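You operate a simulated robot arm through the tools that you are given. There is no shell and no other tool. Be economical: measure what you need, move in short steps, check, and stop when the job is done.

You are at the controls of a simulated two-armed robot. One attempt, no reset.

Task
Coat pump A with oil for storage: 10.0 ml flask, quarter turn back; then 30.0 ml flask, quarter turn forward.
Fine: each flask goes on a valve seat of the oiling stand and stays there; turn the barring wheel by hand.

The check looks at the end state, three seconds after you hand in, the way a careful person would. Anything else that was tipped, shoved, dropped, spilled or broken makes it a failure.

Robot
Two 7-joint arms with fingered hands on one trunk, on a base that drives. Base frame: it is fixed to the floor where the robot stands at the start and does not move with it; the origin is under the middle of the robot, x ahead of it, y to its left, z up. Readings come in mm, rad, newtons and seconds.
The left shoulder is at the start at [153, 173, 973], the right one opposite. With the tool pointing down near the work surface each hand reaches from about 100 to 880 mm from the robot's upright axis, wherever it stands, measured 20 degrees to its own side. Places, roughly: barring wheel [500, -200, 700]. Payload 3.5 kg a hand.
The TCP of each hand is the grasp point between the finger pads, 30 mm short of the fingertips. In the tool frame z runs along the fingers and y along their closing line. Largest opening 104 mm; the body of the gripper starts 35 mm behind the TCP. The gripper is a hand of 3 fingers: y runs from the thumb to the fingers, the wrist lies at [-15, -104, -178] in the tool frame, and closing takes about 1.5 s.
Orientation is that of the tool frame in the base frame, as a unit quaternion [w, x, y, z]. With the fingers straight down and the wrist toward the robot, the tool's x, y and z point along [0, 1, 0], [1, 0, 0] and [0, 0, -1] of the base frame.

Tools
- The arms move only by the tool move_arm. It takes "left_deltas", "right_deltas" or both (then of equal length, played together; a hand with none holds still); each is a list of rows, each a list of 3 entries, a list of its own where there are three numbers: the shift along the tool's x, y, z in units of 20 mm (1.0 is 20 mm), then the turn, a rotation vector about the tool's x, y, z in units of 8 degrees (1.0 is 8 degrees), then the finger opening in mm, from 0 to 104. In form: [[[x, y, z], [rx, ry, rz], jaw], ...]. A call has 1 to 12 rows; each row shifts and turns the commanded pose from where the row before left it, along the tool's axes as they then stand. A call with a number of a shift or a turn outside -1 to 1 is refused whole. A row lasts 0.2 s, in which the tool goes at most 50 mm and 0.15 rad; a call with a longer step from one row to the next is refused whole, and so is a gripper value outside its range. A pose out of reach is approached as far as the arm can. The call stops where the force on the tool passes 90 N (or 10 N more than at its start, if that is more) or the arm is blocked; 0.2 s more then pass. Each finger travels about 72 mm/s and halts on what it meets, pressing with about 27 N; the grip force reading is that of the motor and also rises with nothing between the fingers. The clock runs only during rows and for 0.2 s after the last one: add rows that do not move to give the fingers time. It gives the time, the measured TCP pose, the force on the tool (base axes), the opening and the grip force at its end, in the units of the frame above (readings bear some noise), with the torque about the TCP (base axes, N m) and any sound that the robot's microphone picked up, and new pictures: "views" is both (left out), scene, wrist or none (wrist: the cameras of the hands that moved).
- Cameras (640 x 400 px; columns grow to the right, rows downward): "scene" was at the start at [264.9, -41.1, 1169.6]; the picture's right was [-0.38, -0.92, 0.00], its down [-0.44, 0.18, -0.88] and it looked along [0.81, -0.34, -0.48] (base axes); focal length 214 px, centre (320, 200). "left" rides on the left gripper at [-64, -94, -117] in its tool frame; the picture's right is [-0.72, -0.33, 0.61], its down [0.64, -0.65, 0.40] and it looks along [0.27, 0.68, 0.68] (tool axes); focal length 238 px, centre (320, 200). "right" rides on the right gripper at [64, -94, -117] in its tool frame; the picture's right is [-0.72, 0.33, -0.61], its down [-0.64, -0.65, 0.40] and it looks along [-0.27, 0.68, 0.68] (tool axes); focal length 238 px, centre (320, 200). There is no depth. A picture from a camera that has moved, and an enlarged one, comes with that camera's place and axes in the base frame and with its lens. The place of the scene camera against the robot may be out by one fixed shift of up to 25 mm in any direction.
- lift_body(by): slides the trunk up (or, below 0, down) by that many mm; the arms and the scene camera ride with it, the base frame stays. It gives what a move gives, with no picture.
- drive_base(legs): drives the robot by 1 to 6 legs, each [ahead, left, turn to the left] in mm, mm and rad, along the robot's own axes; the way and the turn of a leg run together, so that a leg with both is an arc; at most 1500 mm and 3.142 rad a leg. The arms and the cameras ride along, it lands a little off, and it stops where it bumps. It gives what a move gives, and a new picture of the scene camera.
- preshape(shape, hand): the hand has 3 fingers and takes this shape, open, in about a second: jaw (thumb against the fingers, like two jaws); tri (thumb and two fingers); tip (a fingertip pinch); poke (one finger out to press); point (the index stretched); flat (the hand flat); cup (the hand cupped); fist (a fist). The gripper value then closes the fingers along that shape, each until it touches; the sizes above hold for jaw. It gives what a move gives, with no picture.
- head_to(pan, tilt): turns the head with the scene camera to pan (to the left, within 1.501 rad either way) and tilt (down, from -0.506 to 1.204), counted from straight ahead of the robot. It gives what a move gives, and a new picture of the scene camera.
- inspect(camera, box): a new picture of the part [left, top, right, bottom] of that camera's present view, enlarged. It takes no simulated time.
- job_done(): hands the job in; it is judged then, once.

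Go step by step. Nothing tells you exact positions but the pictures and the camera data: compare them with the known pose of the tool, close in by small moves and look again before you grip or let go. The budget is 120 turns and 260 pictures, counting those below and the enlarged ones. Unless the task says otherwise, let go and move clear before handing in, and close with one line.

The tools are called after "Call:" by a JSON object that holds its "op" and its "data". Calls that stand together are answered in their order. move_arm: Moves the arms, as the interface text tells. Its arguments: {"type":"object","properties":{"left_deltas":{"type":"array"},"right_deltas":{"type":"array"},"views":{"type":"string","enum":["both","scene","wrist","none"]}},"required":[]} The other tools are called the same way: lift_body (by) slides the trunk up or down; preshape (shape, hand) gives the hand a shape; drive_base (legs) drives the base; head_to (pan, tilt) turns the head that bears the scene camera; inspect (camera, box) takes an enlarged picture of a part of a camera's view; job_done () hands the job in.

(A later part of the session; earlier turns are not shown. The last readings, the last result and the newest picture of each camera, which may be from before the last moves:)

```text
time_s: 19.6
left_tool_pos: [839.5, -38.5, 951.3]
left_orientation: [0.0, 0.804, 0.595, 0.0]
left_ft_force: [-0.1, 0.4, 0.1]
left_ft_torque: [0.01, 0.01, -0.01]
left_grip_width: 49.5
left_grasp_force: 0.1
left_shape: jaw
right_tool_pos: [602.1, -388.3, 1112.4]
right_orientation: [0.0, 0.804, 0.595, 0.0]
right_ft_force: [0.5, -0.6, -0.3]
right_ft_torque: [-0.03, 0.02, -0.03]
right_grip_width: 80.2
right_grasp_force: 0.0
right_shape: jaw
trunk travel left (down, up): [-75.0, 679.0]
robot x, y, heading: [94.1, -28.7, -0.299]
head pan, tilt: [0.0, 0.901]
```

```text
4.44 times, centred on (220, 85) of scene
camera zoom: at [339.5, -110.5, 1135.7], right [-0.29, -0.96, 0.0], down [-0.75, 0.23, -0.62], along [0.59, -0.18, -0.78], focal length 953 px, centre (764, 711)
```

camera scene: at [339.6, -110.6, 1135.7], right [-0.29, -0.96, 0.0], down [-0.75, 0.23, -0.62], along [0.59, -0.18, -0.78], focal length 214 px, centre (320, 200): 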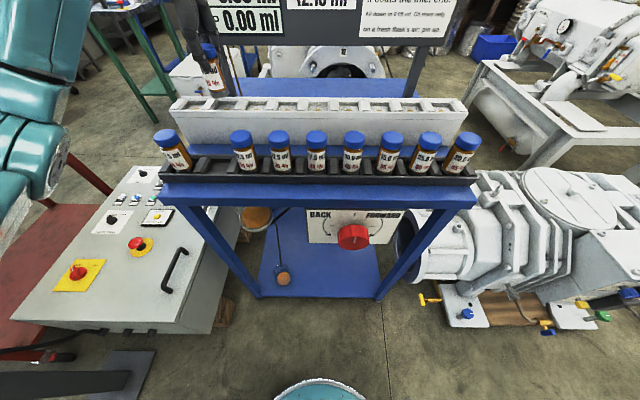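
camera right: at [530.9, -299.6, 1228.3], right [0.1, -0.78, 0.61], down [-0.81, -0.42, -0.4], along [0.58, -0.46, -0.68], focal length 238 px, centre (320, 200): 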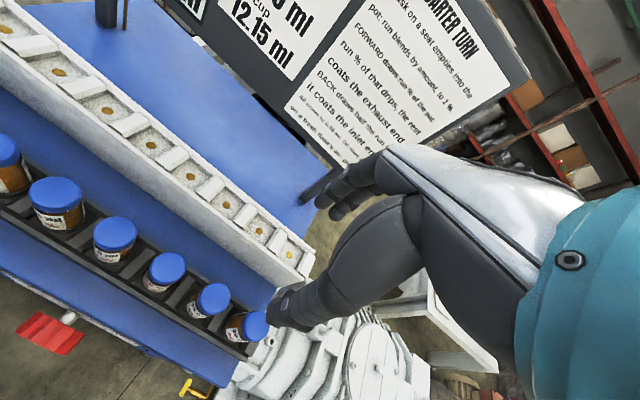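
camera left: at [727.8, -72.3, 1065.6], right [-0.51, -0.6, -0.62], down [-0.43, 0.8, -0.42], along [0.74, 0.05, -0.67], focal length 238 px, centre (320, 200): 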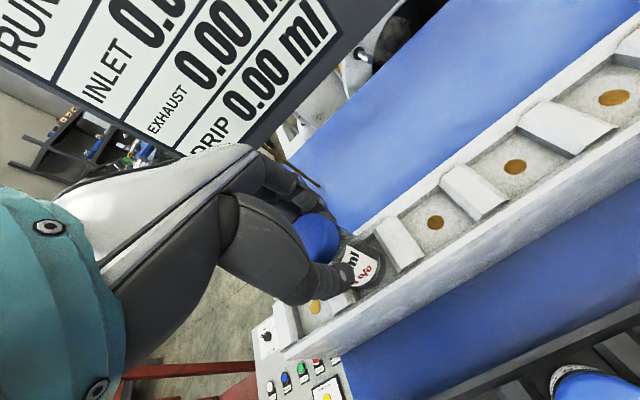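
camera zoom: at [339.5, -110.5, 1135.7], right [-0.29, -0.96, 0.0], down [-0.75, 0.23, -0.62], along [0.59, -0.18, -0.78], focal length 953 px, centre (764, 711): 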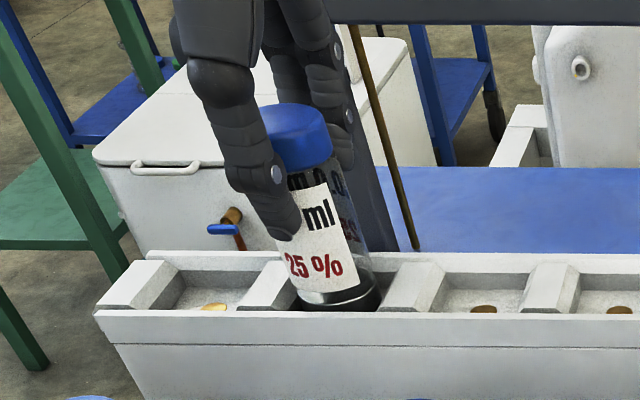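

The flask stands by itself. Opening wider, rising clear and retracting; then the panel.

Call:
{"op": "move_arm", "data": {"left_deltas": [[[0, 0, 0], [0, 0, 0], 62], [[0, 0, 0], [0, 0, 0], 76], [[0, 0, -0.8], [0, 0, 0], 76], [[0, 0, -1], [0, 0, 0], 76], [[0, 0, -1], [0, 0, 0], 76], [[0, 0, -1], [0, 0, 0], 76], [[0, 0, -1], [0, 0, 0], 76], [[0, 0, -1], [0, 0, 0], 76], [[0, -1, -0.5], [0, 0, 0], 76], [[0, -1, 0], [0, 0, 0], 76], [[0.5, -1, 0], [0, 0, 0], 76], [[1, -1, 0], [0, 0, 0], 76]], "views": "none"}}

Call:
{"op": "head_to", "data": {"pan": 0.0, "tilt": 0.6}}

Call:
{"op": "inspect", "data": {"camera": "scene", "box": [160, 30, 340, 200]}}

```text
time_s: 22.2
left_tool_pos: [771.5, 14.1, 1078.2]
left_orientation: [0.0, 0.804, 0.594, 0.001]
left_ft_force: [0.4, 0.0, 1.5]
left_ft_torque: [-0.06, 0.04, 0.01]
left_grip_width: 75.7
left_grasp_force: 0.0
left_shape: jaw
right_tool_pos: [601.8, -388.2, 1110.9]
right_orientation: [0.0, 0.804, 0.595, 0.0]
right_ft_force: [0.4, 0.5, 0.8]
right_ft_torque: [0.0, 0.0, -0.03]
right_grip_width: 80.2
right_grasp_force: 0.2
right_shape: jaw
trunk travel left (down, up): [-75.0, 679.0]
robot x, y, heading: [92.3, -32.3, -0.295]
head pan, tilt: [0.0, 0.901]
```

```text
time_s: 23.0
left_tool_pos: [771.9, 13.9, 1077.5]
left_orientation: [0.0, 0.803, 0.595, 0.001]
left_ft_force: [-0.2, -0.1, 0.5]
left_ft_torque: [0.0, -0.01, 0.04]
left_grip_width: 75.9
left_grasp_force: 0.1
left_shape: jaw
right_tool_pos: [603.2, -389.2, 1111.4]
right_orientation: [0.001, 0.804, 0.595, 0.0]
right_ft_force: [0.2, -1.2, 1.1]
right_ft_torque: [0.02, 0.0, -0.02]
right_grip_width: 80.2
right_grasp_force: 0.1
right_shape: jaw
trunk travel left (down, up): [-75.0, 679.0]
robot x, y, heading: [93.7, -28.1, -0.296]
head pan, tilt: [0.0, 0.6]
camera scene: at [351.8, -114.3, 1160.5], right [-0.29, -0.96, 0.0], down [-0.54, 0.17, -0.82], along [0.79, -0.24, -0.57], focal length 214 px, centre (320, 200)
```

scene: 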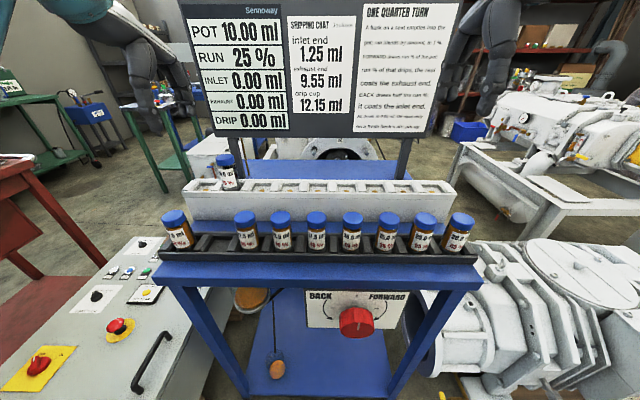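

```text
2.35 times, centred on (250, 115) of scene
camera zoom: at [351.8, -114.3, 1160.5], right [-0.29, -0.96, 0.0], down [-0.54, 0.17, -0.82], along [0.79, -0.24, -0.57], focal length 505 px, centre (485, 400)
```

zoom: 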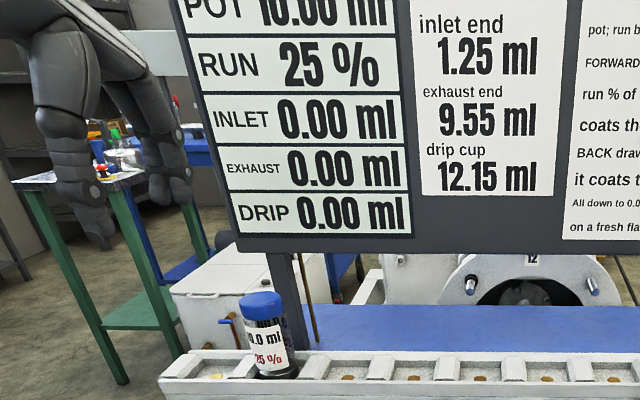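

The panel reads POT 10.00 ml, RUN 25 %. Next I'll look for the pin the board mentions, around the rod and the top of the board, and at the wheel.

Call:
{"op": "inspect", "data": {"camera": "scene", "box": [200, 120, 280, 170]}}

Call:
{"op": "inspect", "data": {"camera": "scene", "box": [290, 275, 430, 360]}}

Call:
{"op": "head_to", "data": {"pan": 0.0, "tilt": 0.3}}

```text
8.00 times, centred on (240, 145) of scene
camera zoom: at [351.8, -114.3, 1160.5], right [-0.29, -0.96, 0.0], down [-0.54, 0.17, -0.82], along [0.79, -0.24, -0.57], focal length 1716 px, centre (960, 640)
```

zoom: 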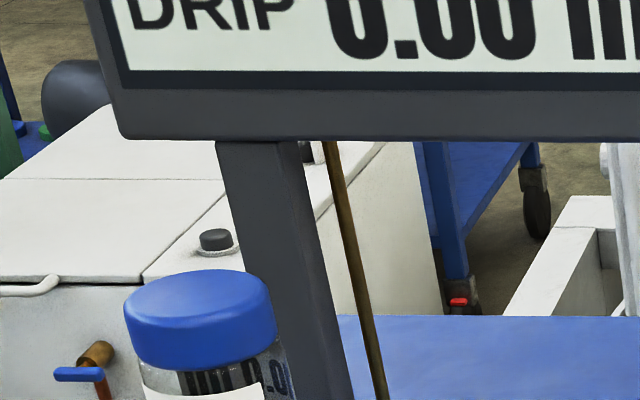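

```text
4.57 times, centred on (360, 318) of scene
camera zoom: at [351.8, -114.3, 1160.5], right [-0.29, -0.96, 0.0], down [-0.54, 0.17, -0.82], along [0.79, -0.24, -0.57], focal length 980 px, centre (137, -337)
```

zoom: 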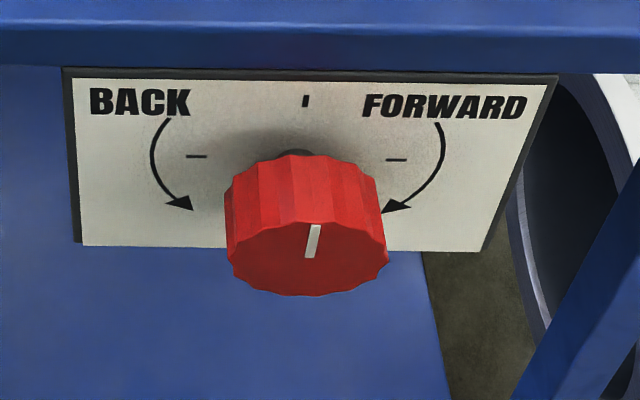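

```text
time_s: 23.8
left_tool_pos: [771.6, 13.9, 1078.5]
left_orientation: [0.0, 0.804, 0.595, 0.0]
left_ft_force: [-0.1, -0.8, 0.4]
left_ft_torque: [0.0, 0.0, 0.03]
left_grip_width: 75.7
left_grasp_force: 0.0
left_shape: jaw
right_tool_pos: [602.7, -388.7, 1111.0]
right_orientation: [0.0, 0.804, 0.595, 0.0]
right_ft_force: [0.1, 0.7, 0.5]
right_ft_torque: [-0.01, -0.01, -0.01]
right_grip_width: 79.9
right_grasp_force: 0.1
right_shape: jaw
trunk travel left (down, up): [-75.0, 679.0]
robot x, y, heading: [93.9, -29.7, -0.299]
head pan, tilt: [0.0, 0.3]
camera scene: at [356.6, -115.7, 1187.9], right [-0.29, -0.96, 0.0], down [-0.28, 0.09, -0.96], along [0.91, -0.28, -0.3], focal length 214 px, centre (320, 200)
```

scene: 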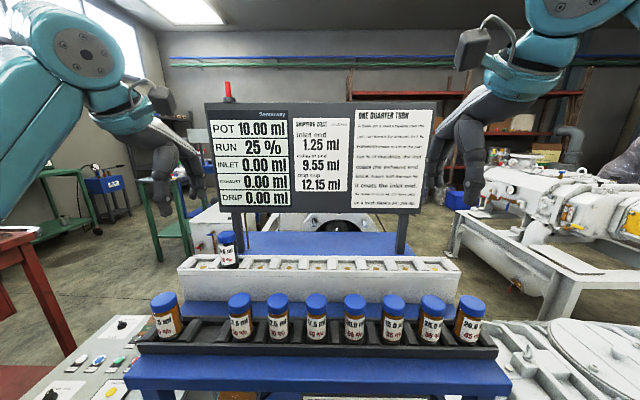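

The red pin on top of the board is up, so the back turn can go ahead. The knob is near [528,-240,696] with its axis level along the stand's normal. I'll back off 130 mm for elbow room and look at the knob.

Call:
{"op": "drive_base", "data": {"legs": [[-130, 0, 0]]}}

Call:
{"op": "head_to", "data": {"pan": -0.1, "tilt": 0.75}}

Call:
{"op": "inspect", "data": {"camera": "right", "box": [0, 150, 320, 400]}}

```text
time_s: 25.1
left_tool_pos: [647.5, 51.1, 1078.6]
left_orientation: [0.001, 0.804, 0.595, 0.0]
left_ft_force: [0.1, 0.2, -0.6]
left_ft_torque: [0.01, 0.0, -0.02]
left_grip_width: 75.7
left_grasp_force: 0.1
left_shape: jaw
right_tool_pos: [478.0, -350.7, 1112.0]
right_orientation: [0.0, 0.804, 0.595, 0.001]
right_ft_force: [0.3, -0.3, 0.0]
right_ft_torque: [-0.01, -0.02, 0.01]
right_grip_width: 80.1
right_grasp_force: 0.1
right_shape: jaw
trunk travel left (down, up): [-75.0, 679.0]
robot x, y, heading: [-31.4, 4.5, -0.297]
head pan, tilt: [0.0, 0.3]
camera scene: at [232.1, -77.7, 1188.2], right [-0.29, -0.96, 0.0], down [-0.28, 0.09, -0.96], along [0.91, -0.28, -0.3], focal length 214 px, centre (320, 200)
```

scene: 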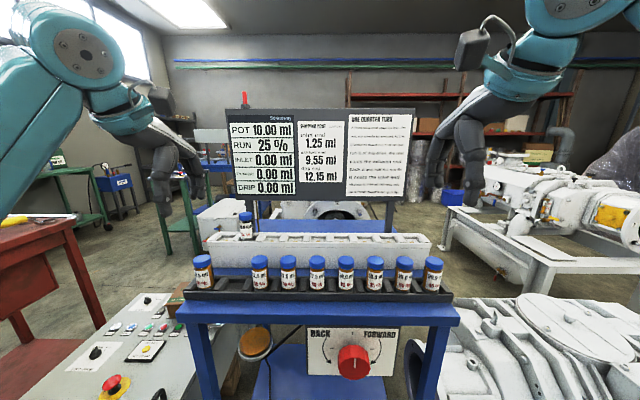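

```text
time_s: 26.0
left_tool_pos: [648.0, 51.0, 1077.9]
left_orientation: [0.0, 0.804, 0.595, 0.0]
left_ft_force: [-0.7, 0.2, 0.1]
left_ft_torque: [0.01, 0.01, 0.0]
left_grip_width: 75.4
left_grasp_force: 0.1
left_shape: jaw
right_tool_pos: [478.7, -350.4, 1111.6]
right_orientation: [0.0, 0.804, 0.595, 0.0]
right_ft_force: [-0.6, 0.3, -0.3]
right_ft_torque: [-0.03, -0.01, -0.01]
right_grip_width: 80.0
right_grasp_force: 0.1
right_shape: jaw
trunk travel left (down, up): [-75.0, 679.0]
robot x, y, heading: [-28.9, 8.4, -0.296]
head pan, tilt: [-0.099, 0.75]
camera scene: at [220.0, -82.6, 1147.7], right [-0.39, -0.92, 0.0], down [-0.63, 0.26, -0.73], along [0.68, -0.28, -0.68], focal length 214 px, centre (320, 200)
```

scene: 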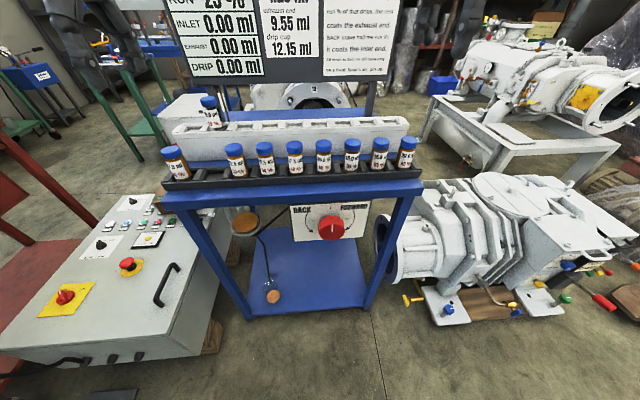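

```text
1.60 times, centred on (160, 275) of right
camera zoom: at [406.9, -261.9, 1228.4], right [0.1, -0.78, 0.61], down [-0.81, -0.42, -0.4], along [0.58, -0.46, -0.68], focal length 381 px, centre (576, 80)
```

zoom: 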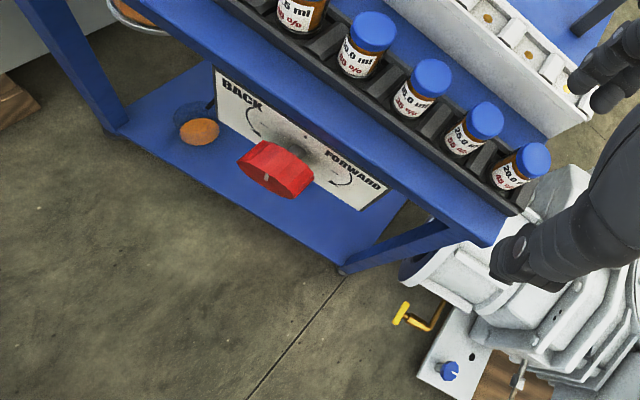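

Backed off. The knob stands off the panel on a shaft, with its front face near [519,-235,~700]. I'll pitch the right hand up to point at the stand, up high and clear.

Call:
{"op": "move_arm", "data": {"right_deltas": [[[0, 0, 0], [-1, 0, 0], 90], [[0, 0, 0], [-1, 0, 0], 90], [[0, 0, 0], [-1, 0, 0], 90], [[0, 0, 0], [-1, 0, 0], 90], [[0, 0, 0], [-1, 0, 0], 90], [[0, 0, 0], [-1, 0, 0], 90], [[0, 0, 0], [-1, 0, 0], 90], [[0, 0, 0], [-1, 0, 0], 90], [[0, 0, 0], [-1, 0, 0], 90], [[0, 0, 0], [-1, 0, 0], 90], [[0, 0, 0], [-1, 0, 0], 90], [[0, 0, 0], [-0.25, 0, 0], 90]], "views": "both"}}

```text
time_s: 28.6
left_tool_pos: [648.9, 51.3, 1078.2]
left_orientation: [0.0, 0.804, 0.595, 0.0]
left_ft_force: [0.0, -0.3, 0.5]
left_ft_torque: [0.02, -0.04, 0.0]
left_grip_width: 75.9
left_grasp_force: 0.1
left_shape: jaw
right_tool_pos: [479.2, -351.2, 1111.5]
right_orientation: [0.569, 0.569, 0.42, 0.42]
right_ft_force: [-0.6, -0.2, 0.6]
right_ft_torque: [-0.01, 0.0, 0.0]
right_grip_width: 89.6
right_grasp_force: 0.2
right_shape: jaw
trunk travel left (down, up): [-75.0, 679.0]
robot x, y, heading: [-27.2, 8.9, -0.297]
head pan, tilt: [-0.099, 0.75]
camera scene: at [219.9, -82.6, 1147.7], right [-0.39, -0.92, 0.0], down [-0.63, 0.26, -0.73], along [0.67, -0.28, -0.68], focal length 214 px, centre (320, 200)
camera right: at [385.3, -255.2, 1017.2], right [-0.8, -0.51, 0.33], down [0.2, -0.73, -0.65], along [0.57, -0.46, 0.68], focal length 238 px, centre (320, 200)
```

scene: 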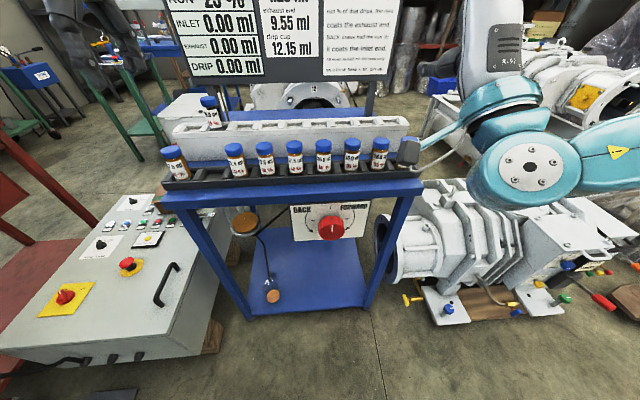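
right: 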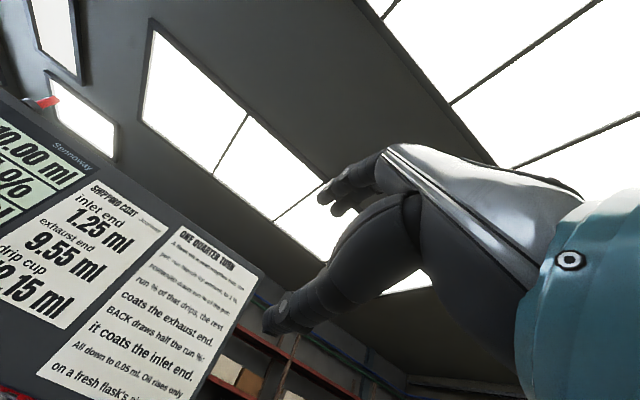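

Hand is horizontal. Descending 200 mm in front of the flasks, then backing 80 mm clear of the table edge.

Call:
{"op": "move_arm", "data": {"right_deltas": [[[0, -1, -0.3], [0, 0, 0], 90], [[0, -1, -0.3], [0, 0, 0], 90], [[0, -1, -0.3], [0, 0, 0], 90], [[0, -1, -0.3], [0, 0, 0], 90], [[0, -1, -0.3], [0, 0, 0], 90], [[0, -1, -0.3], [0, 0, 0], 90], [[0, -1, -0.5], [0, 0, 0], 90], [[0, -1, -0.5], [0, 0, 0], 90], [[0, -1, -0.5], [0, 0, 0], 90], [[0, -0.5, -1], [0, 0, 0], 90], [[0, -0.5, -1], [0, 0, 0], 90]], "views": "both"}}

```text
time_s: 31.0
left_tool_pos: [648.3, 51.4, 1077.5]
left_orientation: [0.0, 0.804, 0.595, 0.0]
left_ft_force: [-0.4, -0.4, -0.2]
left_ft_torque: [0.0, -0.03, 0.03]
left_grip_width: 76.0
left_grasp_force: 0.0
left_shape: jaw
right_tool_pos: [390.9, -339.7, 917.3]
right_orientation: [0.568, 0.568, 0.421, 0.42]
right_ft_force: [0.4, 0.3, 0.0]
right_ft_torque: [-0.02, -0.03, 0.01]
right_grip_width: 89.8
right_grasp_force: 0.1
right_shape: jaw
right hand out of reach, approached as far as the arm can: row 10, 11
trunk travel left (down, up): [-75.0, 679.0]
robot x, y, heading: [-29.9, 8.5, -0.3]
head pan, tilt: [-0.099, 0.75]
camera scene: at [219.9, -82.6, 1147.7], right [-0.39, -0.92, 0.0], down [-0.63, 0.26, -0.73], along [0.67, -0.28, -0.68], focal length 214 px, centre (320, 200)
camera right: at [297.0, -244.1, 824.3], right [-0.8, -0.51, 0.33], down [0.2, -0.73, -0.65], along [0.57, -0.45, 0.68], focal length 238 px, centre (320, 200)
```

scene: 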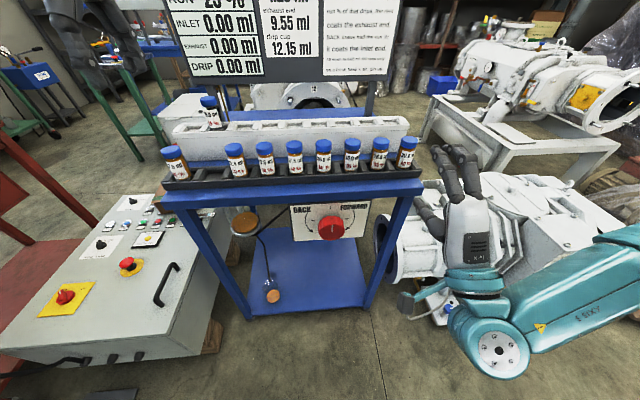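
right: 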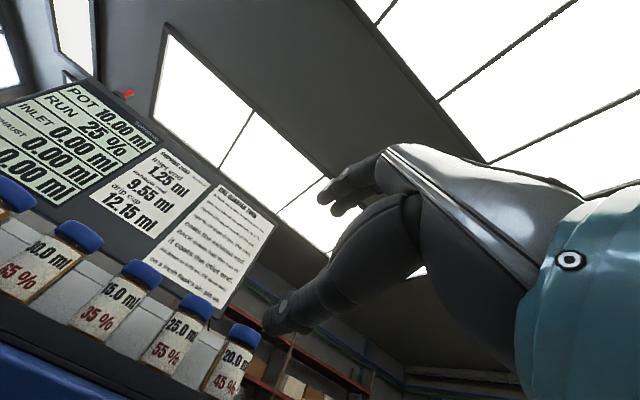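

Continuing down and toward the knob's centreline, staying in front of it.

Call:
{"op": "move_arm", "data": {"right_deltas": [[[0.4, -1, 0], [0, 0, 0], 95], [[0.4, -1, 0], [0, 0, 0], 95], [[0.4, -1, 0], [0, 0, 0], 95], [[0.4, -1, 0], [0, 0, 0], 95], [[0.4, -1, 0], [0, 0, 0], 95], [[0.4, -1, 0], [0, 0, 0], 95], [[0.4, -1, 0], [0, 0, 0], 95], [[0.4, -1, 0], [0, 0, 0], 95], [[0.8, -1, 0], [0, 0, 0], 95], [[0.8, -1, 0], [0, 0, 0], 95]], "views": "both"}}

```text
time_s: 33.2
left_tool_pos: [648.2, 52.7, 1077.9]
left_orientation: [0.0, 0.804, 0.594, -0.001]
left_ft_force: [0.8, 0.1, -0.7]
left_ft_torque: [0.02, -0.03, 0.0]
left_grip_width: 75.5
left_grasp_force: 0.1
left_shape: jaw
right_tool_pos: [470.7, -369.3, 862.3]
right_orientation: [0.568, 0.568, 0.422, 0.421]
right_ft_force: [0.4, 0.1, -0.6]
right_ft_torque: [0.0, -0.02, 0.03]
right_grip_width: 94.5
right_grasp_force: 0.0
right_shape: jaw
right hand out of reach, approached as far as the arm can: row 1, 2, 3, 4, 5, 6, 7, 8, 9, 10
trunk travel left (down, up): [-75.0, 679.0]
robot x, y, heading: [-31.2, 14.4, -0.301]
head pan, tilt: [-0.099, 0.75]
camera scene: at [220.0, -82.5, 1147.6], right [-0.39, -0.92, 0.0], down [-0.63, 0.26, -0.73], along [0.67, -0.28, -0.68], focal length 214 px, centre (320, 200)
camera right: at [377.0, -273.4, 767.9], right [-0.8, -0.51, 0.33], down [0.2, -0.73, -0.65], along [0.57, -0.45, 0.68], focal length 238 px, centre (320, 200)
```

scene: 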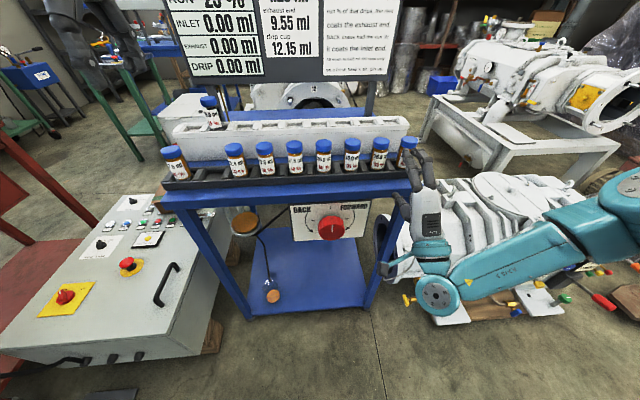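
right: 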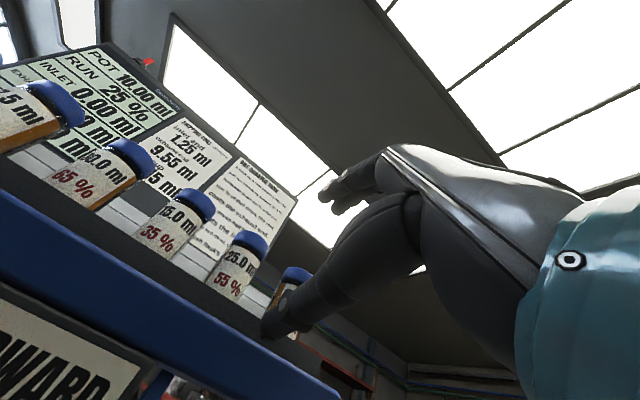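

The wrist-below pose is awkward. I'll roll the hand so the wrist sits on the right (tool y to the left) while easing back.

Call:
{"op": "move_arm", "data": {"right_deltas": [[[0, 0.5, -0.2], [0, 0, -1], 95], [[0, 0.3, -0.2], [0, 0, -1], 95], [[0, 0, -0.3], [0, 0, -1], 95], [[0, 0, -0.3], [0, 0, -1], 95], [[0, 0, -0.3], [0, 0, -1], 95], [[0, 0, -0.3], [0, 0, -1], 95], [[0, 0, -0.3], [0, 0, -1], 95], [[0, 0, -0.4], [0, 0, -1], 95], [[0, 0, -0.4], [0, 0, -1], 95], [[0, 0, -0.4], [0, 0, -1], 95], [[0, 0, -0.4], [0, 0, -1], 95], [[0, 0, -0.4], [0, 0, -0.25], 95]], "views": "both"}}

```text
time_s: 35.8
left_tool_pos: [648.3, 52.3, 1077.3]
left_orientation: [0.0, 0.804, 0.595, 0.0]
left_ft_force: [0.3, 0.4, -0.6]
left_ft_torque: [-0.04, 0.04, -0.02]
left_grip_width: 75.9
left_grasp_force: 0.0
left_shape: jaw
right_tool_pos: [412.9, -359.6, 868.9]
right_orientation: [0.699, 0.103, 0.7, -0.104]
right_ft_force: [0.9, 0.6, -0.5]
right_ft_torque: [0.0, -0.03, -0.02]
right_grip_width: 94.9
right_grasp_force: 0.0
right_shape: jaw
right hand out of reach, approached as far as the arm can: row 11, 12
trunk travel left (down, up): [-75.0, 679.0]
robot x, y, heading: [-27.7, 9.7, -0.3]
head pan, tilt: [-0.099, 0.75]
camera scene: at [219.9, -82.6, 1147.6], right [-0.39, -0.92, 0.0], down [-0.63, 0.26, -0.73], along [0.67, -0.28, -0.68], focal length 214 px, centre (320, 200)
camera right: at [273.0, -414.8, 804.8], right [-0.49, 0.49, 0.72], down [0.2, -0.74, 0.64], along [0.85, 0.46, 0.27], focal length 238 px, centre (320, 200)
```

scene: 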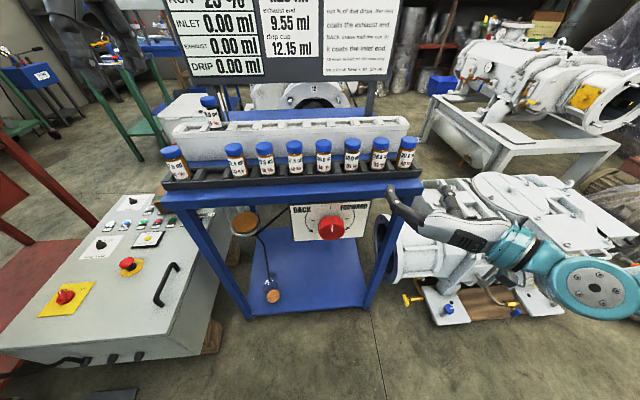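
right: 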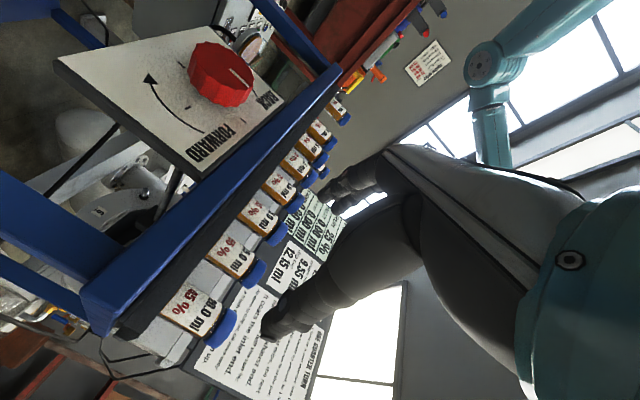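

The wrist camera now sees the knob well. Zooming for an accurate fix.

Call:
{"op": "inspect", "data": {"camera": "right", "box": [140, 10, 300, 130]}}

Call:
{"op": "inspect", "data": {"camera": "scene", "box": [270, 190, 390, 260]}}

```text
3.33 times, centred on (220, 70) of right
camera zoom: at [273.0, -414.8, 804.8], right [-0.49, 0.49, 0.72], down [0.2, -0.74, 0.64], along [0.85, 0.46, 0.27], focal length 794 px, centre (653, 633)
```

zoom: 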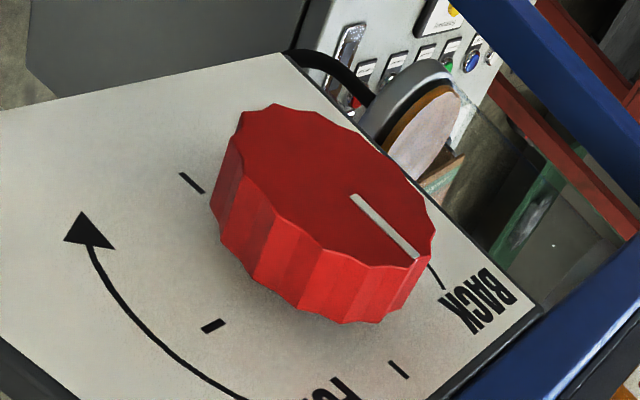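

```text
5.33 times, centred on (330, 225) of scene
camera zoom: at [219.9, -82.6, 1147.6], right [-0.39, -0.92, 0.0], down [-0.63, 0.26, -0.73], along [0.67, -0.28, -0.68], focal length 1144 px, centre (267, 67)
```

zoom: 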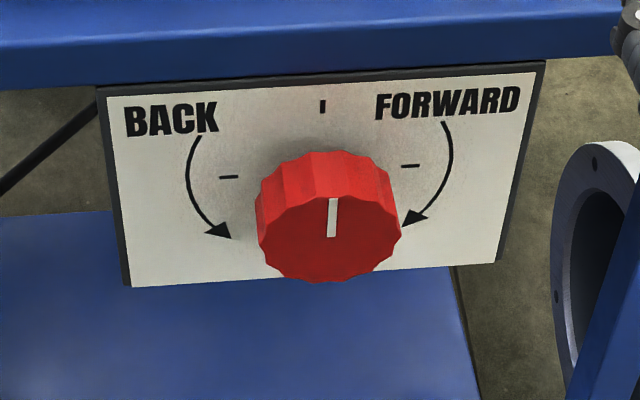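

The knob face is at n≈566, r≈-72, z≈705 in stand axes, about 72 mm across. Moving to a standoff right in front of it.

Call:
{"op": "move_arm", "data": {"right_deltas": [[[0, 0, 0.5], [0, 0, 0], 104], [[1, 0.7, 0], [0, 0, 0], 104], [[1, 0.85, 0], [0, 0, 0], 104], [[1, 0.85, 0], [0, 0, 0], 104], [[1, 0.85, 0], [0, 0, 0], 104], [[1, 0.85, 0], [0, 0, 0], 104], [[1, 0.85, 0], [0, 0, 0], 104], [[1, 0.85, 0], [0, 0, 0], 104], [[1, 0.85, 0], [0, 0, 0], 104], [[0.15, 0.85, 0], [0, 0, 0], 104]], "views": "both"}}

```text
time_s: 38.0
left_tool_pos: [646.9, 51.2, 1077.9]
left_orientation: [0.0, 0.803, 0.596, 0.0]
left_ft_force: [-0.4, 0.5, -0.4]
left_ft_torque: [0.0, 0.03, 0.04]
left_grip_width: 75.8
left_grasp_force: 0.1
left_shape: jaw
right_tool_pos: [461.8, -247.5, 738.6]
right_orientation: [0.699, 0.105, 0.7, -0.104]
right_ft_force: [0.8, 0.2, 0.6]
right_ft_torque: [0.01, 0.02, -0.01]
right_grip_width: 103.8
right_grasp_force: 0.1
right_shape: jaw
right hand out of reach, approached as far as the arm can: row 8, 9, 10
trunk travel left (down, up): [-75.0, 679.0]
robot x, y, heading: [-28.7, 9.3, -0.296]
head pan, tilt: [-0.099, 0.75]
camera scene: at [219.9, -82.6, 1147.7], right [-0.39, -0.92, 0.0], down [-0.63, 0.26, -0.73], along [0.67, -0.28, -0.68], focal length 214 px, centre (320, 200)
camera right: at [322.7, -303.2, 675.1], right [-0.49, 0.49, 0.72], down [0.2, -0.74, 0.64], along [0.85, 0.46, 0.27], focal length 238 px, centre (320, 200)
```

scene: 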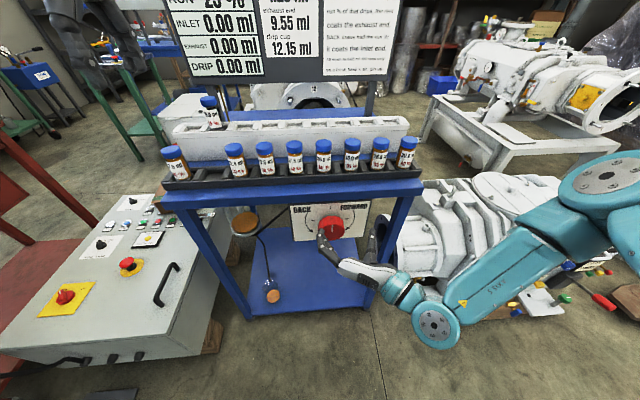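
right: 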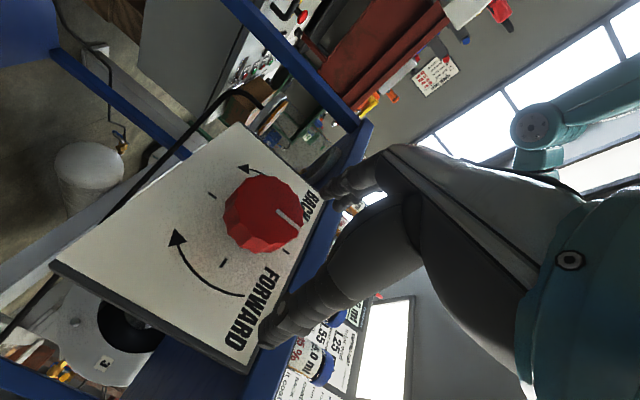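

At the edge of reach in height, so I'll lower the trunk 70 mm to gain room. The fingertips are clear of the knob.

Call:
{"op": "lift_body", "data": {"by": -70}}

Call:
{"op": "move_arm", "data": {"right_deltas": [[[-1, 0, 0], [0, 0, 0], 104], [[-0.85, 0, 0], [0, 0, 0], 104]], "views": "wrist"}}

```text
time_s: 39.0
left_tool_pos: [647.3, 53.4, 1009.0]
left_orientation: [0.001, 0.804, 0.595, 0.0]
left_ft_force: [0.9, -0.4, 0.2]
left_ft_torque: [0.02, -0.03, 0.0]
left_grip_width: 75.8
left_grasp_force: 0.1
left_shape: jaw
right_tool_pos: [461.5, -247.6, 670.3]
right_orientation: [0.7, 0.105, 0.699, -0.104]
right_ft_force: [0.0, 0.2, 0.4]
right_ft_torque: [0.02, 0.02, -0.04]
right_grip_width: 103.8
right_grasp_force: 0.0
right_shape: jaw
trunk travel left (down, up): [-5.0, 749.0]
robot x, y, heading: [-28.9, 8.5, -0.297]
head pan, tilt: [-0.099, 0.75]
```

```text
time_s: 39.6
left_tool_pos: [647.5, 52.2, 1007.2]
left_orientation: [0.0, 0.804, 0.595, 0.001]
left_ft_force: [-0.1, 0.2, 0.3]
left_ft_torque: [0.03, -0.01, 0.01]
left_grip_width: 75.5
left_grasp_force: 0.0
left_shape: jaw
right_tool_pos: [462.3, -247.4, 705.4]
right_orientation: [0.7, 0.105, 0.699, -0.105]
right_ft_force: [0.3, -0.3, 0.4]
right_ft_torque: [0.0, 0.02, 0.04]
right_grip_width: 103.9
right_grasp_force: 0.0
right_shape: jaw
trunk travel left (down, up): [-5.0, 749.0]
robot x, y, heading: [-29.3, 14.2, -0.297]
head pan, tilt: [-0.099, 0.75]
camera right: at [322.9, -303.0, 642.3], right [-0.49, 0.49, 0.72], down [0.2, -0.74, 0.64], along [0.85, 0.46, 0.27], focal length 238 px, centre (320, 200)
```

right: 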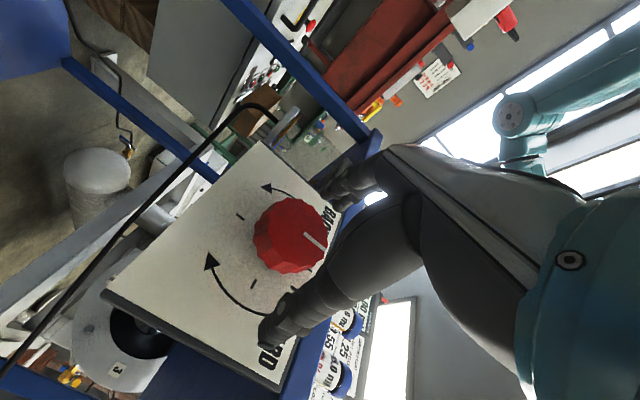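

Height OK now; the knob centre is at about r=-73, z=708. Shifting left 29 mm and testing the far roll (‑45°) clear of the knob.

Call:
{"op": "move_arm", "data": {"right_deltas": [[[-0.1, 0.7, 0], [0, 0, 0], 104], [[0, 0.7, 0], [0, 0, 0], 104], [[0, 0, 0], [0, 0, -1], 104], [[0, 0, 0], [0, 0, -1], 104], [[0, 0, 0], [0, 0, -1], 104], [[0, 0, 0], [0, 0, -1], 104], [[0, 0, 0], [0, 0, -1], 104], [[0, 0, 0], [0, 0, -0.63], 104]], "views": "wrist"}}

```text
time_s: 41.5
left_tool_pos: [648.0, 51.7, 1007.5]
left_orientation: [0.0, 0.804, 0.595, 0.0]
left_ft_force: [0.4, 0.0, -0.2]
left_ft_torque: [0.03, -0.03, -0.03]
left_grip_width: 75.9
left_grasp_force: 0.0
left_shape: jaw
right_tool_pos: [471.6, -221.5, 707.6]
right_orientation: [0.606, -0.172, 0.685, -0.365]
right_ft_force: [0.4, -0.1, 0.1]
right_ft_torque: [-0.03, -0.02, 0.0]
right_grip_width: 104.0
right_grasp_force: 0.1
right_shape: jaw
trunk travel left (down, up): [-5.0, 749.0]
robot x, y, heading: [-34.1, 7.6, -0.299]
head pan, tilt: [-0.099, 0.75]
camera right: at [325.8, -293.6, 729.8], right [-0.37, 0.89, 0.28], down [0.38, -0.12, 0.91], along [0.85, 0.45, -0.3], focal length 238 px, centre (320, 200)
```

right: 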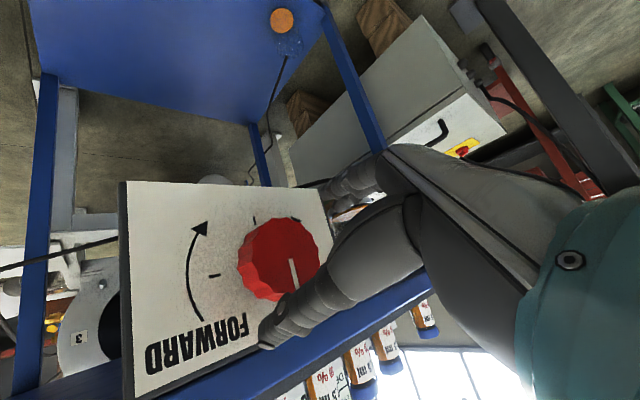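

‑45° is reachable. Now rolling +90° to the start pose.

Call:
{"op": "move_arm", "data": {"right_deltas": [[[0, 0, 0], [0, 0, 1], 104], [[0, 0, 0], [0, 0, 1], 104], [[0, 0, 0], [0, 0, 1], 104], [[0, 0, 0], [0, 0, 1], 104], [[0, 0, 0], [0, 0, 1], 104], [[0, 0, 0], [0, 0, 1], 104], [[0, 0, 0], [0, 0, 1], 104], [[0, 0, 0], [0, 0, 1], 104], [[0, 0, 0], [0, 0, 1], 104], [[0, 0, 0], [0, 0, 1], 104], [[0, 0, 0], [0, 0, 1], 104], [[0, 0, 0], [0, 0, 0.25], 104]], "views": "wrist"}}

```text
time_s: 44.0
left_tool_pos: [647.9, 52.8, 1007.5]
left_orientation: [0.001, 0.804, 0.594, 0.0]
left_ft_force: [0.3, -1.0, -0.4]
left_ft_torque: [0.03, 0.01, 0.04]
left_grip_width: 75.8
left_grasp_force: 0.0
left_shape: jaw
right_tool_pos: [471.5, -256.4, 737.0]
right_orientation: [0.686, 0.364, 0.606, 0.171]
right_ft_force: [-0.1, -0.8, -0.1]
right_ft_torque: [0.0, 0.04, 0.04]
right_grip_width: 103.7
right_grasp_force: 0.1
right_shape: jaw
right hand out of reach, approached as far as the arm can: row 8, 9, 10, 11, 12
trunk travel left (down, up): [-5.0, 749.0]
robot x, y, heading: [-28.5, 8.8, -0.298]
head pan, tilt: [-0.099, 0.75]
camera right: at [353.3, -242.9, 625.9], right [-0.67, -0.09, 0.74], down [0.12, -0.99, -0.01], along [0.73, 0.08, 0.67], focal length 238 px, centre (320, 200)
```

right: 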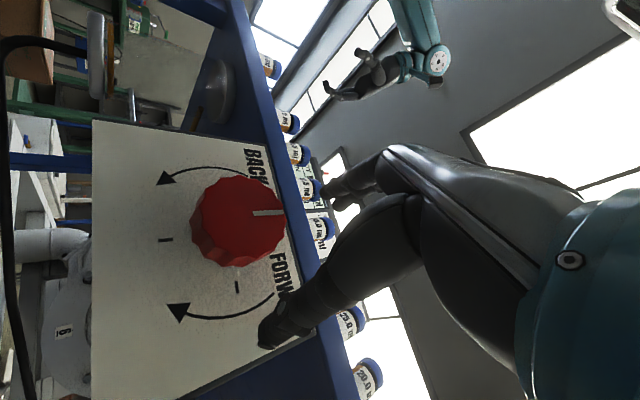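

+45° isn't reachable, so I'll use the range from 0 to ‑90° instead. Going back to the 0° pose centred on the knob.

Call:
{"op": "move_arm", "data": {"right_deltas": [[[0, 0, -0.3], [0, 0, -1], 104], [[0, 0, 0], [0, 0, -1], 104], [[0, 0, 0], [0, 0, -1], 104], [[0, 0, 0], [0, 0, -1], 104], [[0, 0, 0], [0, 0, -1], 104], [[0, 0, 0], [0, 0, -0.63], 104], [[0.7, 0.85, 0], [0, 0, 0], 104], [[0.75, 0.85, 0], [0, 0, 0], 104], [[0, 0, 0], [0, 0, 0], 104]], "views": "wrist"}}

```text
time_s: 46.0
left_tool_pos: [648.9, 51.5, 1007.4]
left_orientation: [0.001, 0.804, 0.594, 0.0]
left_ft_force: [-1.1, -0.5, 0.5]
left_ft_torque: [0.0, -0.03, 0.04]
left_grip_width: 75.6
left_grasp_force: 0.1
left_shape: jaw
right_tool_pos: [476.1, -221.3, 708.5]
right_orientation: [0.7, 0.105, 0.699, -0.106]
right_ft_force: [-0.1, 0.4, 0.6]
right_ft_torque: [0.0, -0.04, 0.0]
right_grip_width: 103.7
right_grasp_force: 0.1
right_shape: jaw
trunk travel left (down, up): [-5.0, 749.0]
robot x, y, heading: [-30.3, 8.7, -0.296]
head pan, tilt: [-0.099, 0.75]
camera right: at [336.5, -277.4, 644.9], right [-0.49, 0.49, 0.72], down [0.2, -0.74, 0.64], along [0.85, 0.46, 0.27], focal length 238 px, centre (320, 200)
```

right: 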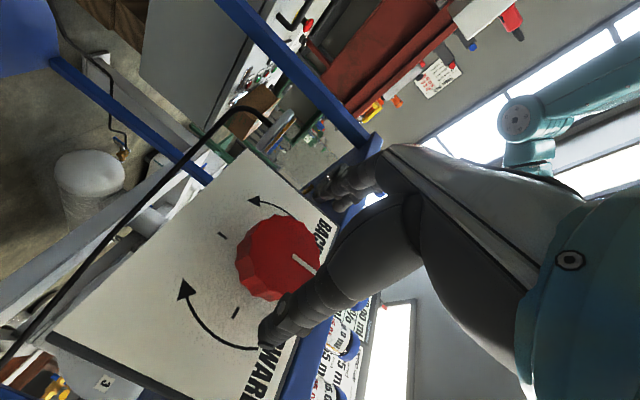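

Centred (r=-72, z≈706). Advancing to put the knob between the fingers.

Call:
{"op": "move_arm", "data": {"right_deltas": [[[0.1, 0, 0.6], [0, 0, 0], 104], [[0, 0, 0.6], [0, 0, 0], 104], [[0, 0, 0.5], [0, 0, 0], 104], [[0, 0, 0.5], [0, 0, 0], 104], [[0, 0, 0.4], [0, 0, 0], 104]], "views": "both"}}

Call:
{"op": "inspect", "data": {"camera": "right", "box": [200, 140, 400, 340]}}

Call:
{"op": "inspect", "data": {"camera": "scene", "box": [270, 150, 430, 260]}}

```text
time_s: 47.2
left_tool_pos: [648.1, 51.8, 1006.7]
left_orientation: [0.0, 0.804, 0.595, 0.001]
left_ft_force: [0.1, -0.4, 0.5]
left_ft_torque: [0.0, 0.01, 0.0]
left_grip_width: 75.7
left_grasp_force: 0.1
left_shape: jaw
right_tool_pos: [527.0, -238.3, 705.3]
right_orientation: [0.699, 0.104, 0.7, -0.105]
right_ft_force: [0.6, -0.7, -0.3]
right_ft_torque: [0.01, 0.0, -0.02]
right_grip_width: 103.9
right_grasp_force: 0.0
right_shape: jaw
trunk travel left (down, up): [-5.0, 749.0]
robot x, y, heading: [-28.3, 9.5, -0.295]
head pan, tilt: [-0.099, 0.75]
camera scene: at [261.5, -95.3, 1072.3], right [-0.39, -0.92, 0.0], down [-0.63, 0.26, -0.73], along [0.67, -0.28, -0.68], focal length 214 px, centre (320, 200)
camera right: at [386.2, -293.3, 642.6], right [-0.49, 0.49, 0.72], down [0.2, -0.74, 0.64], along [0.85, 0.46, 0.27], focal length 238 px, centre (320, 200)
```

scene: 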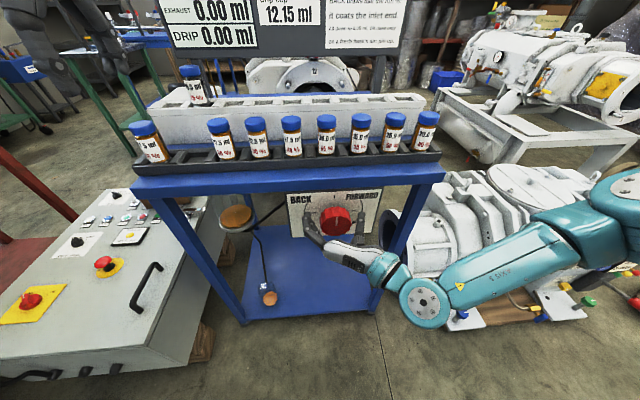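
right: 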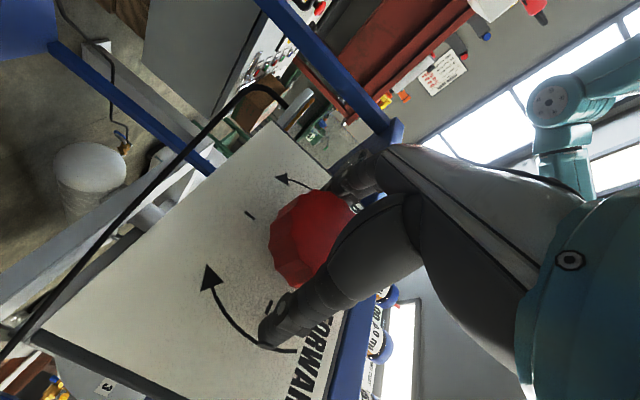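

```text
2.00 times, centred on (300, 240) of right
camera zoom: at [386.2, -293.3, 642.6], right [-0.49, 0.49, 0.72], down [0.2, -0.74, 0.64], along [0.85, 0.46, 0.27], focal length 477 px, centre (360, 120)
```

zoom: 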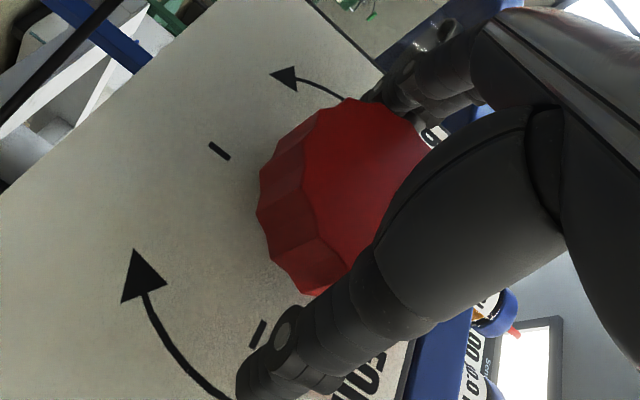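

```text
3.64 times, centred on (350, 205) of scene
camera zoom: at [261.5, -95.3, 1072.3], right [-0.39, -0.92, 0.0], down [-0.63, 0.26, -0.73], along [0.67, -0.28, -0.68], focal length 780 px, centre (211, 182)
```

zoom: 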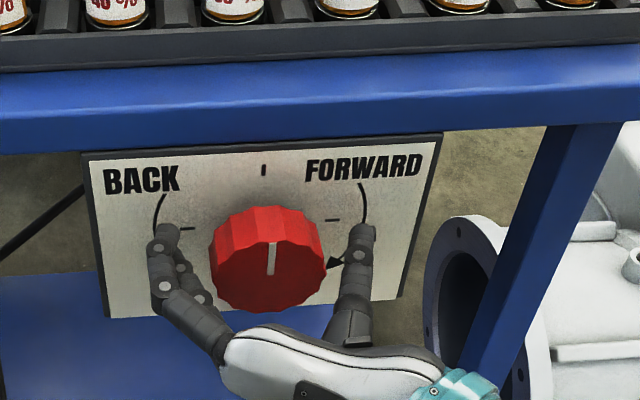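

The fingers straddle the knob left and right. Closing on it.

Call:
{"op": "move_arm", "data": {"right_deltas": [[[0, 0, 0], [0, 0, 0], 90], [[0, 0, 0], [0, 0, 0], 78], [[0, 0, 0], [0, 0, 0], 68], [[0, 0, 0], [0, 0, 0], 60], [[0, 0, 0], [0, 0, 0], 52], [[0, 0, 0], [0, 0, 0], 48], [[0, 0, 0], [0, 0, 0], 45]], "views": "scene"}}

Call:
{"op": "inspect", "data": {"camera": "scene", "box": [270, 150, 430, 260]}}

```text
time_s: 48.9
left_tool_pos: [648.0, 52.1, 1007.7]
left_orientation: [0.0, 0.804, 0.594, -0.001]
left_ft_force: [-0.1, 0.2, 0.3]
left_ft_torque: [-0.02, 0.01, -0.03]
left_grip_width: 75.6
left_grasp_force: 0.0
left_shape: jaw
right_tool_pos: [526.0, -239.0, 706.2]
right_orientation: [0.699, 0.104, 0.7, -0.107]
right_ft_force: [6.1, -1.5, 0.5]
right_ft_torque: [-0.05, -0.03, -0.01]
right_grip_width: 58.8
right_grasp_force: 27.5
right_shape: jaw
trunk travel left (down, up): [-5.0, 749.0]
robot x, y, heading: [-30.6, 6.5, -0.295]
head pan, tilt: [-0.099, 0.75]
camera scene: at [261.9, -95.4, 1072.2], right [-0.39, -0.92, 0.0], down [-0.63, 0.26, -0.73], along [0.67, -0.28, -0.68], focal length 214 px, centre (320, 200)
```

scene: 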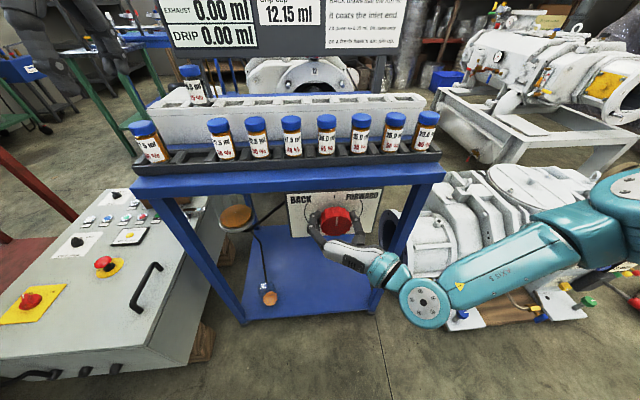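

```text
3.64 times, centred on (350, 205) of scene
camera zoom: at [261.9, -95.4, 1072.2], right [-0.39, -0.92, 0.0], down [-0.63, 0.26, -0.73], along [0.67, -0.28, -0.68], focal length 780 px, centre (211, 182)
```

zoom: 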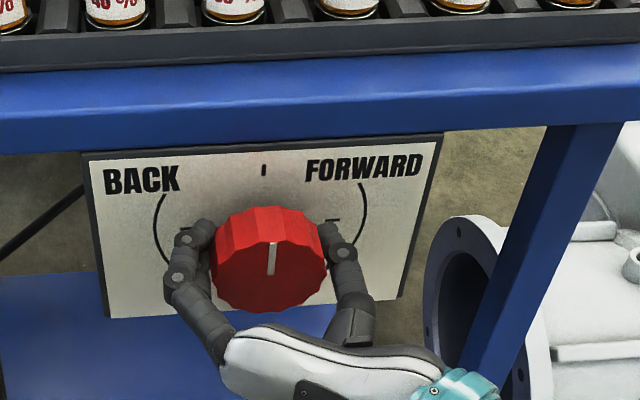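

Knob is held (58.8 mm). Starting the back (counter-clockwise) turn with a first 24° to check that it follows.

Call:
{"op": "move_arm", "data": {"right_deltas": [[[0, 0, 0], [0, 0, -0.75], 42], [[0, 0, 0], [0, 0, -0.75], 42], [[0, 0, 0], [0, 0, -0.75], 42], [[0, 0, 0], [0, 0, -0.75], 42]], "views": "scene"}}

Call:
{"op": "inspect", "data": {"camera": "scene", "box": [270, 150, 430, 260]}}

```text
time_s: 49.9
left_tool_pos: [648.2, 51.9, 1008.6]
left_orientation: [0.001, 0.804, 0.595, 0.0]
left_ft_force: [-0.1, 0.5, 0.5]
left_ft_torque: [0.0, 0.01, -0.02]
left_grip_width: 75.6
left_grasp_force: 0.0
left_shape: jaw
right_tool_pos: [526.3, -237.7, 706.2]
right_orientation: [0.663, -0.044, 0.705, -0.248]
right_ft_force: [9.5, 2.0, 7.4]
right_ft_torque: [0.2, -0.24, 0.09]
right_grip_width: 58.5
right_grasp_force: 27.5
right_shape: jaw
trunk travel left (down, up): [-5.0, 749.0]
robot x, y, heading: [-32.7, 8.2, -0.294]
head pan, tilt: [-0.099, 0.75]
camera scene: at [261.6, -94.9, 1072.4], right [-0.39, -0.92, 0.0], down [-0.63, 0.26, -0.73], along [0.67, -0.28, -0.68], focal length 214 px, centre (320, 200)
```

scene: 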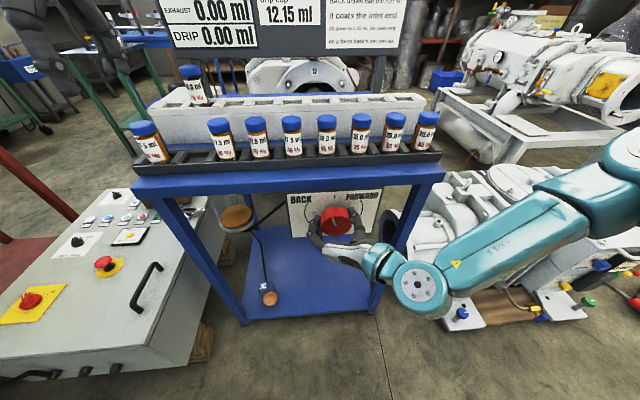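

```text
3.64 times, centred on (350, 205) of scene
camera zoom: at [261.6, -94.9, 1072.4], right [-0.39, -0.92, 0.0], down [-0.63, 0.26, -0.73], along [0.67, -0.28, -0.68], focal length 780 px, centre (211, 182)
```

zoom: 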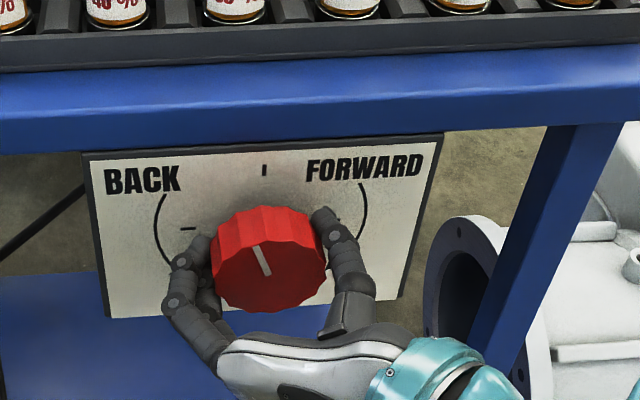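

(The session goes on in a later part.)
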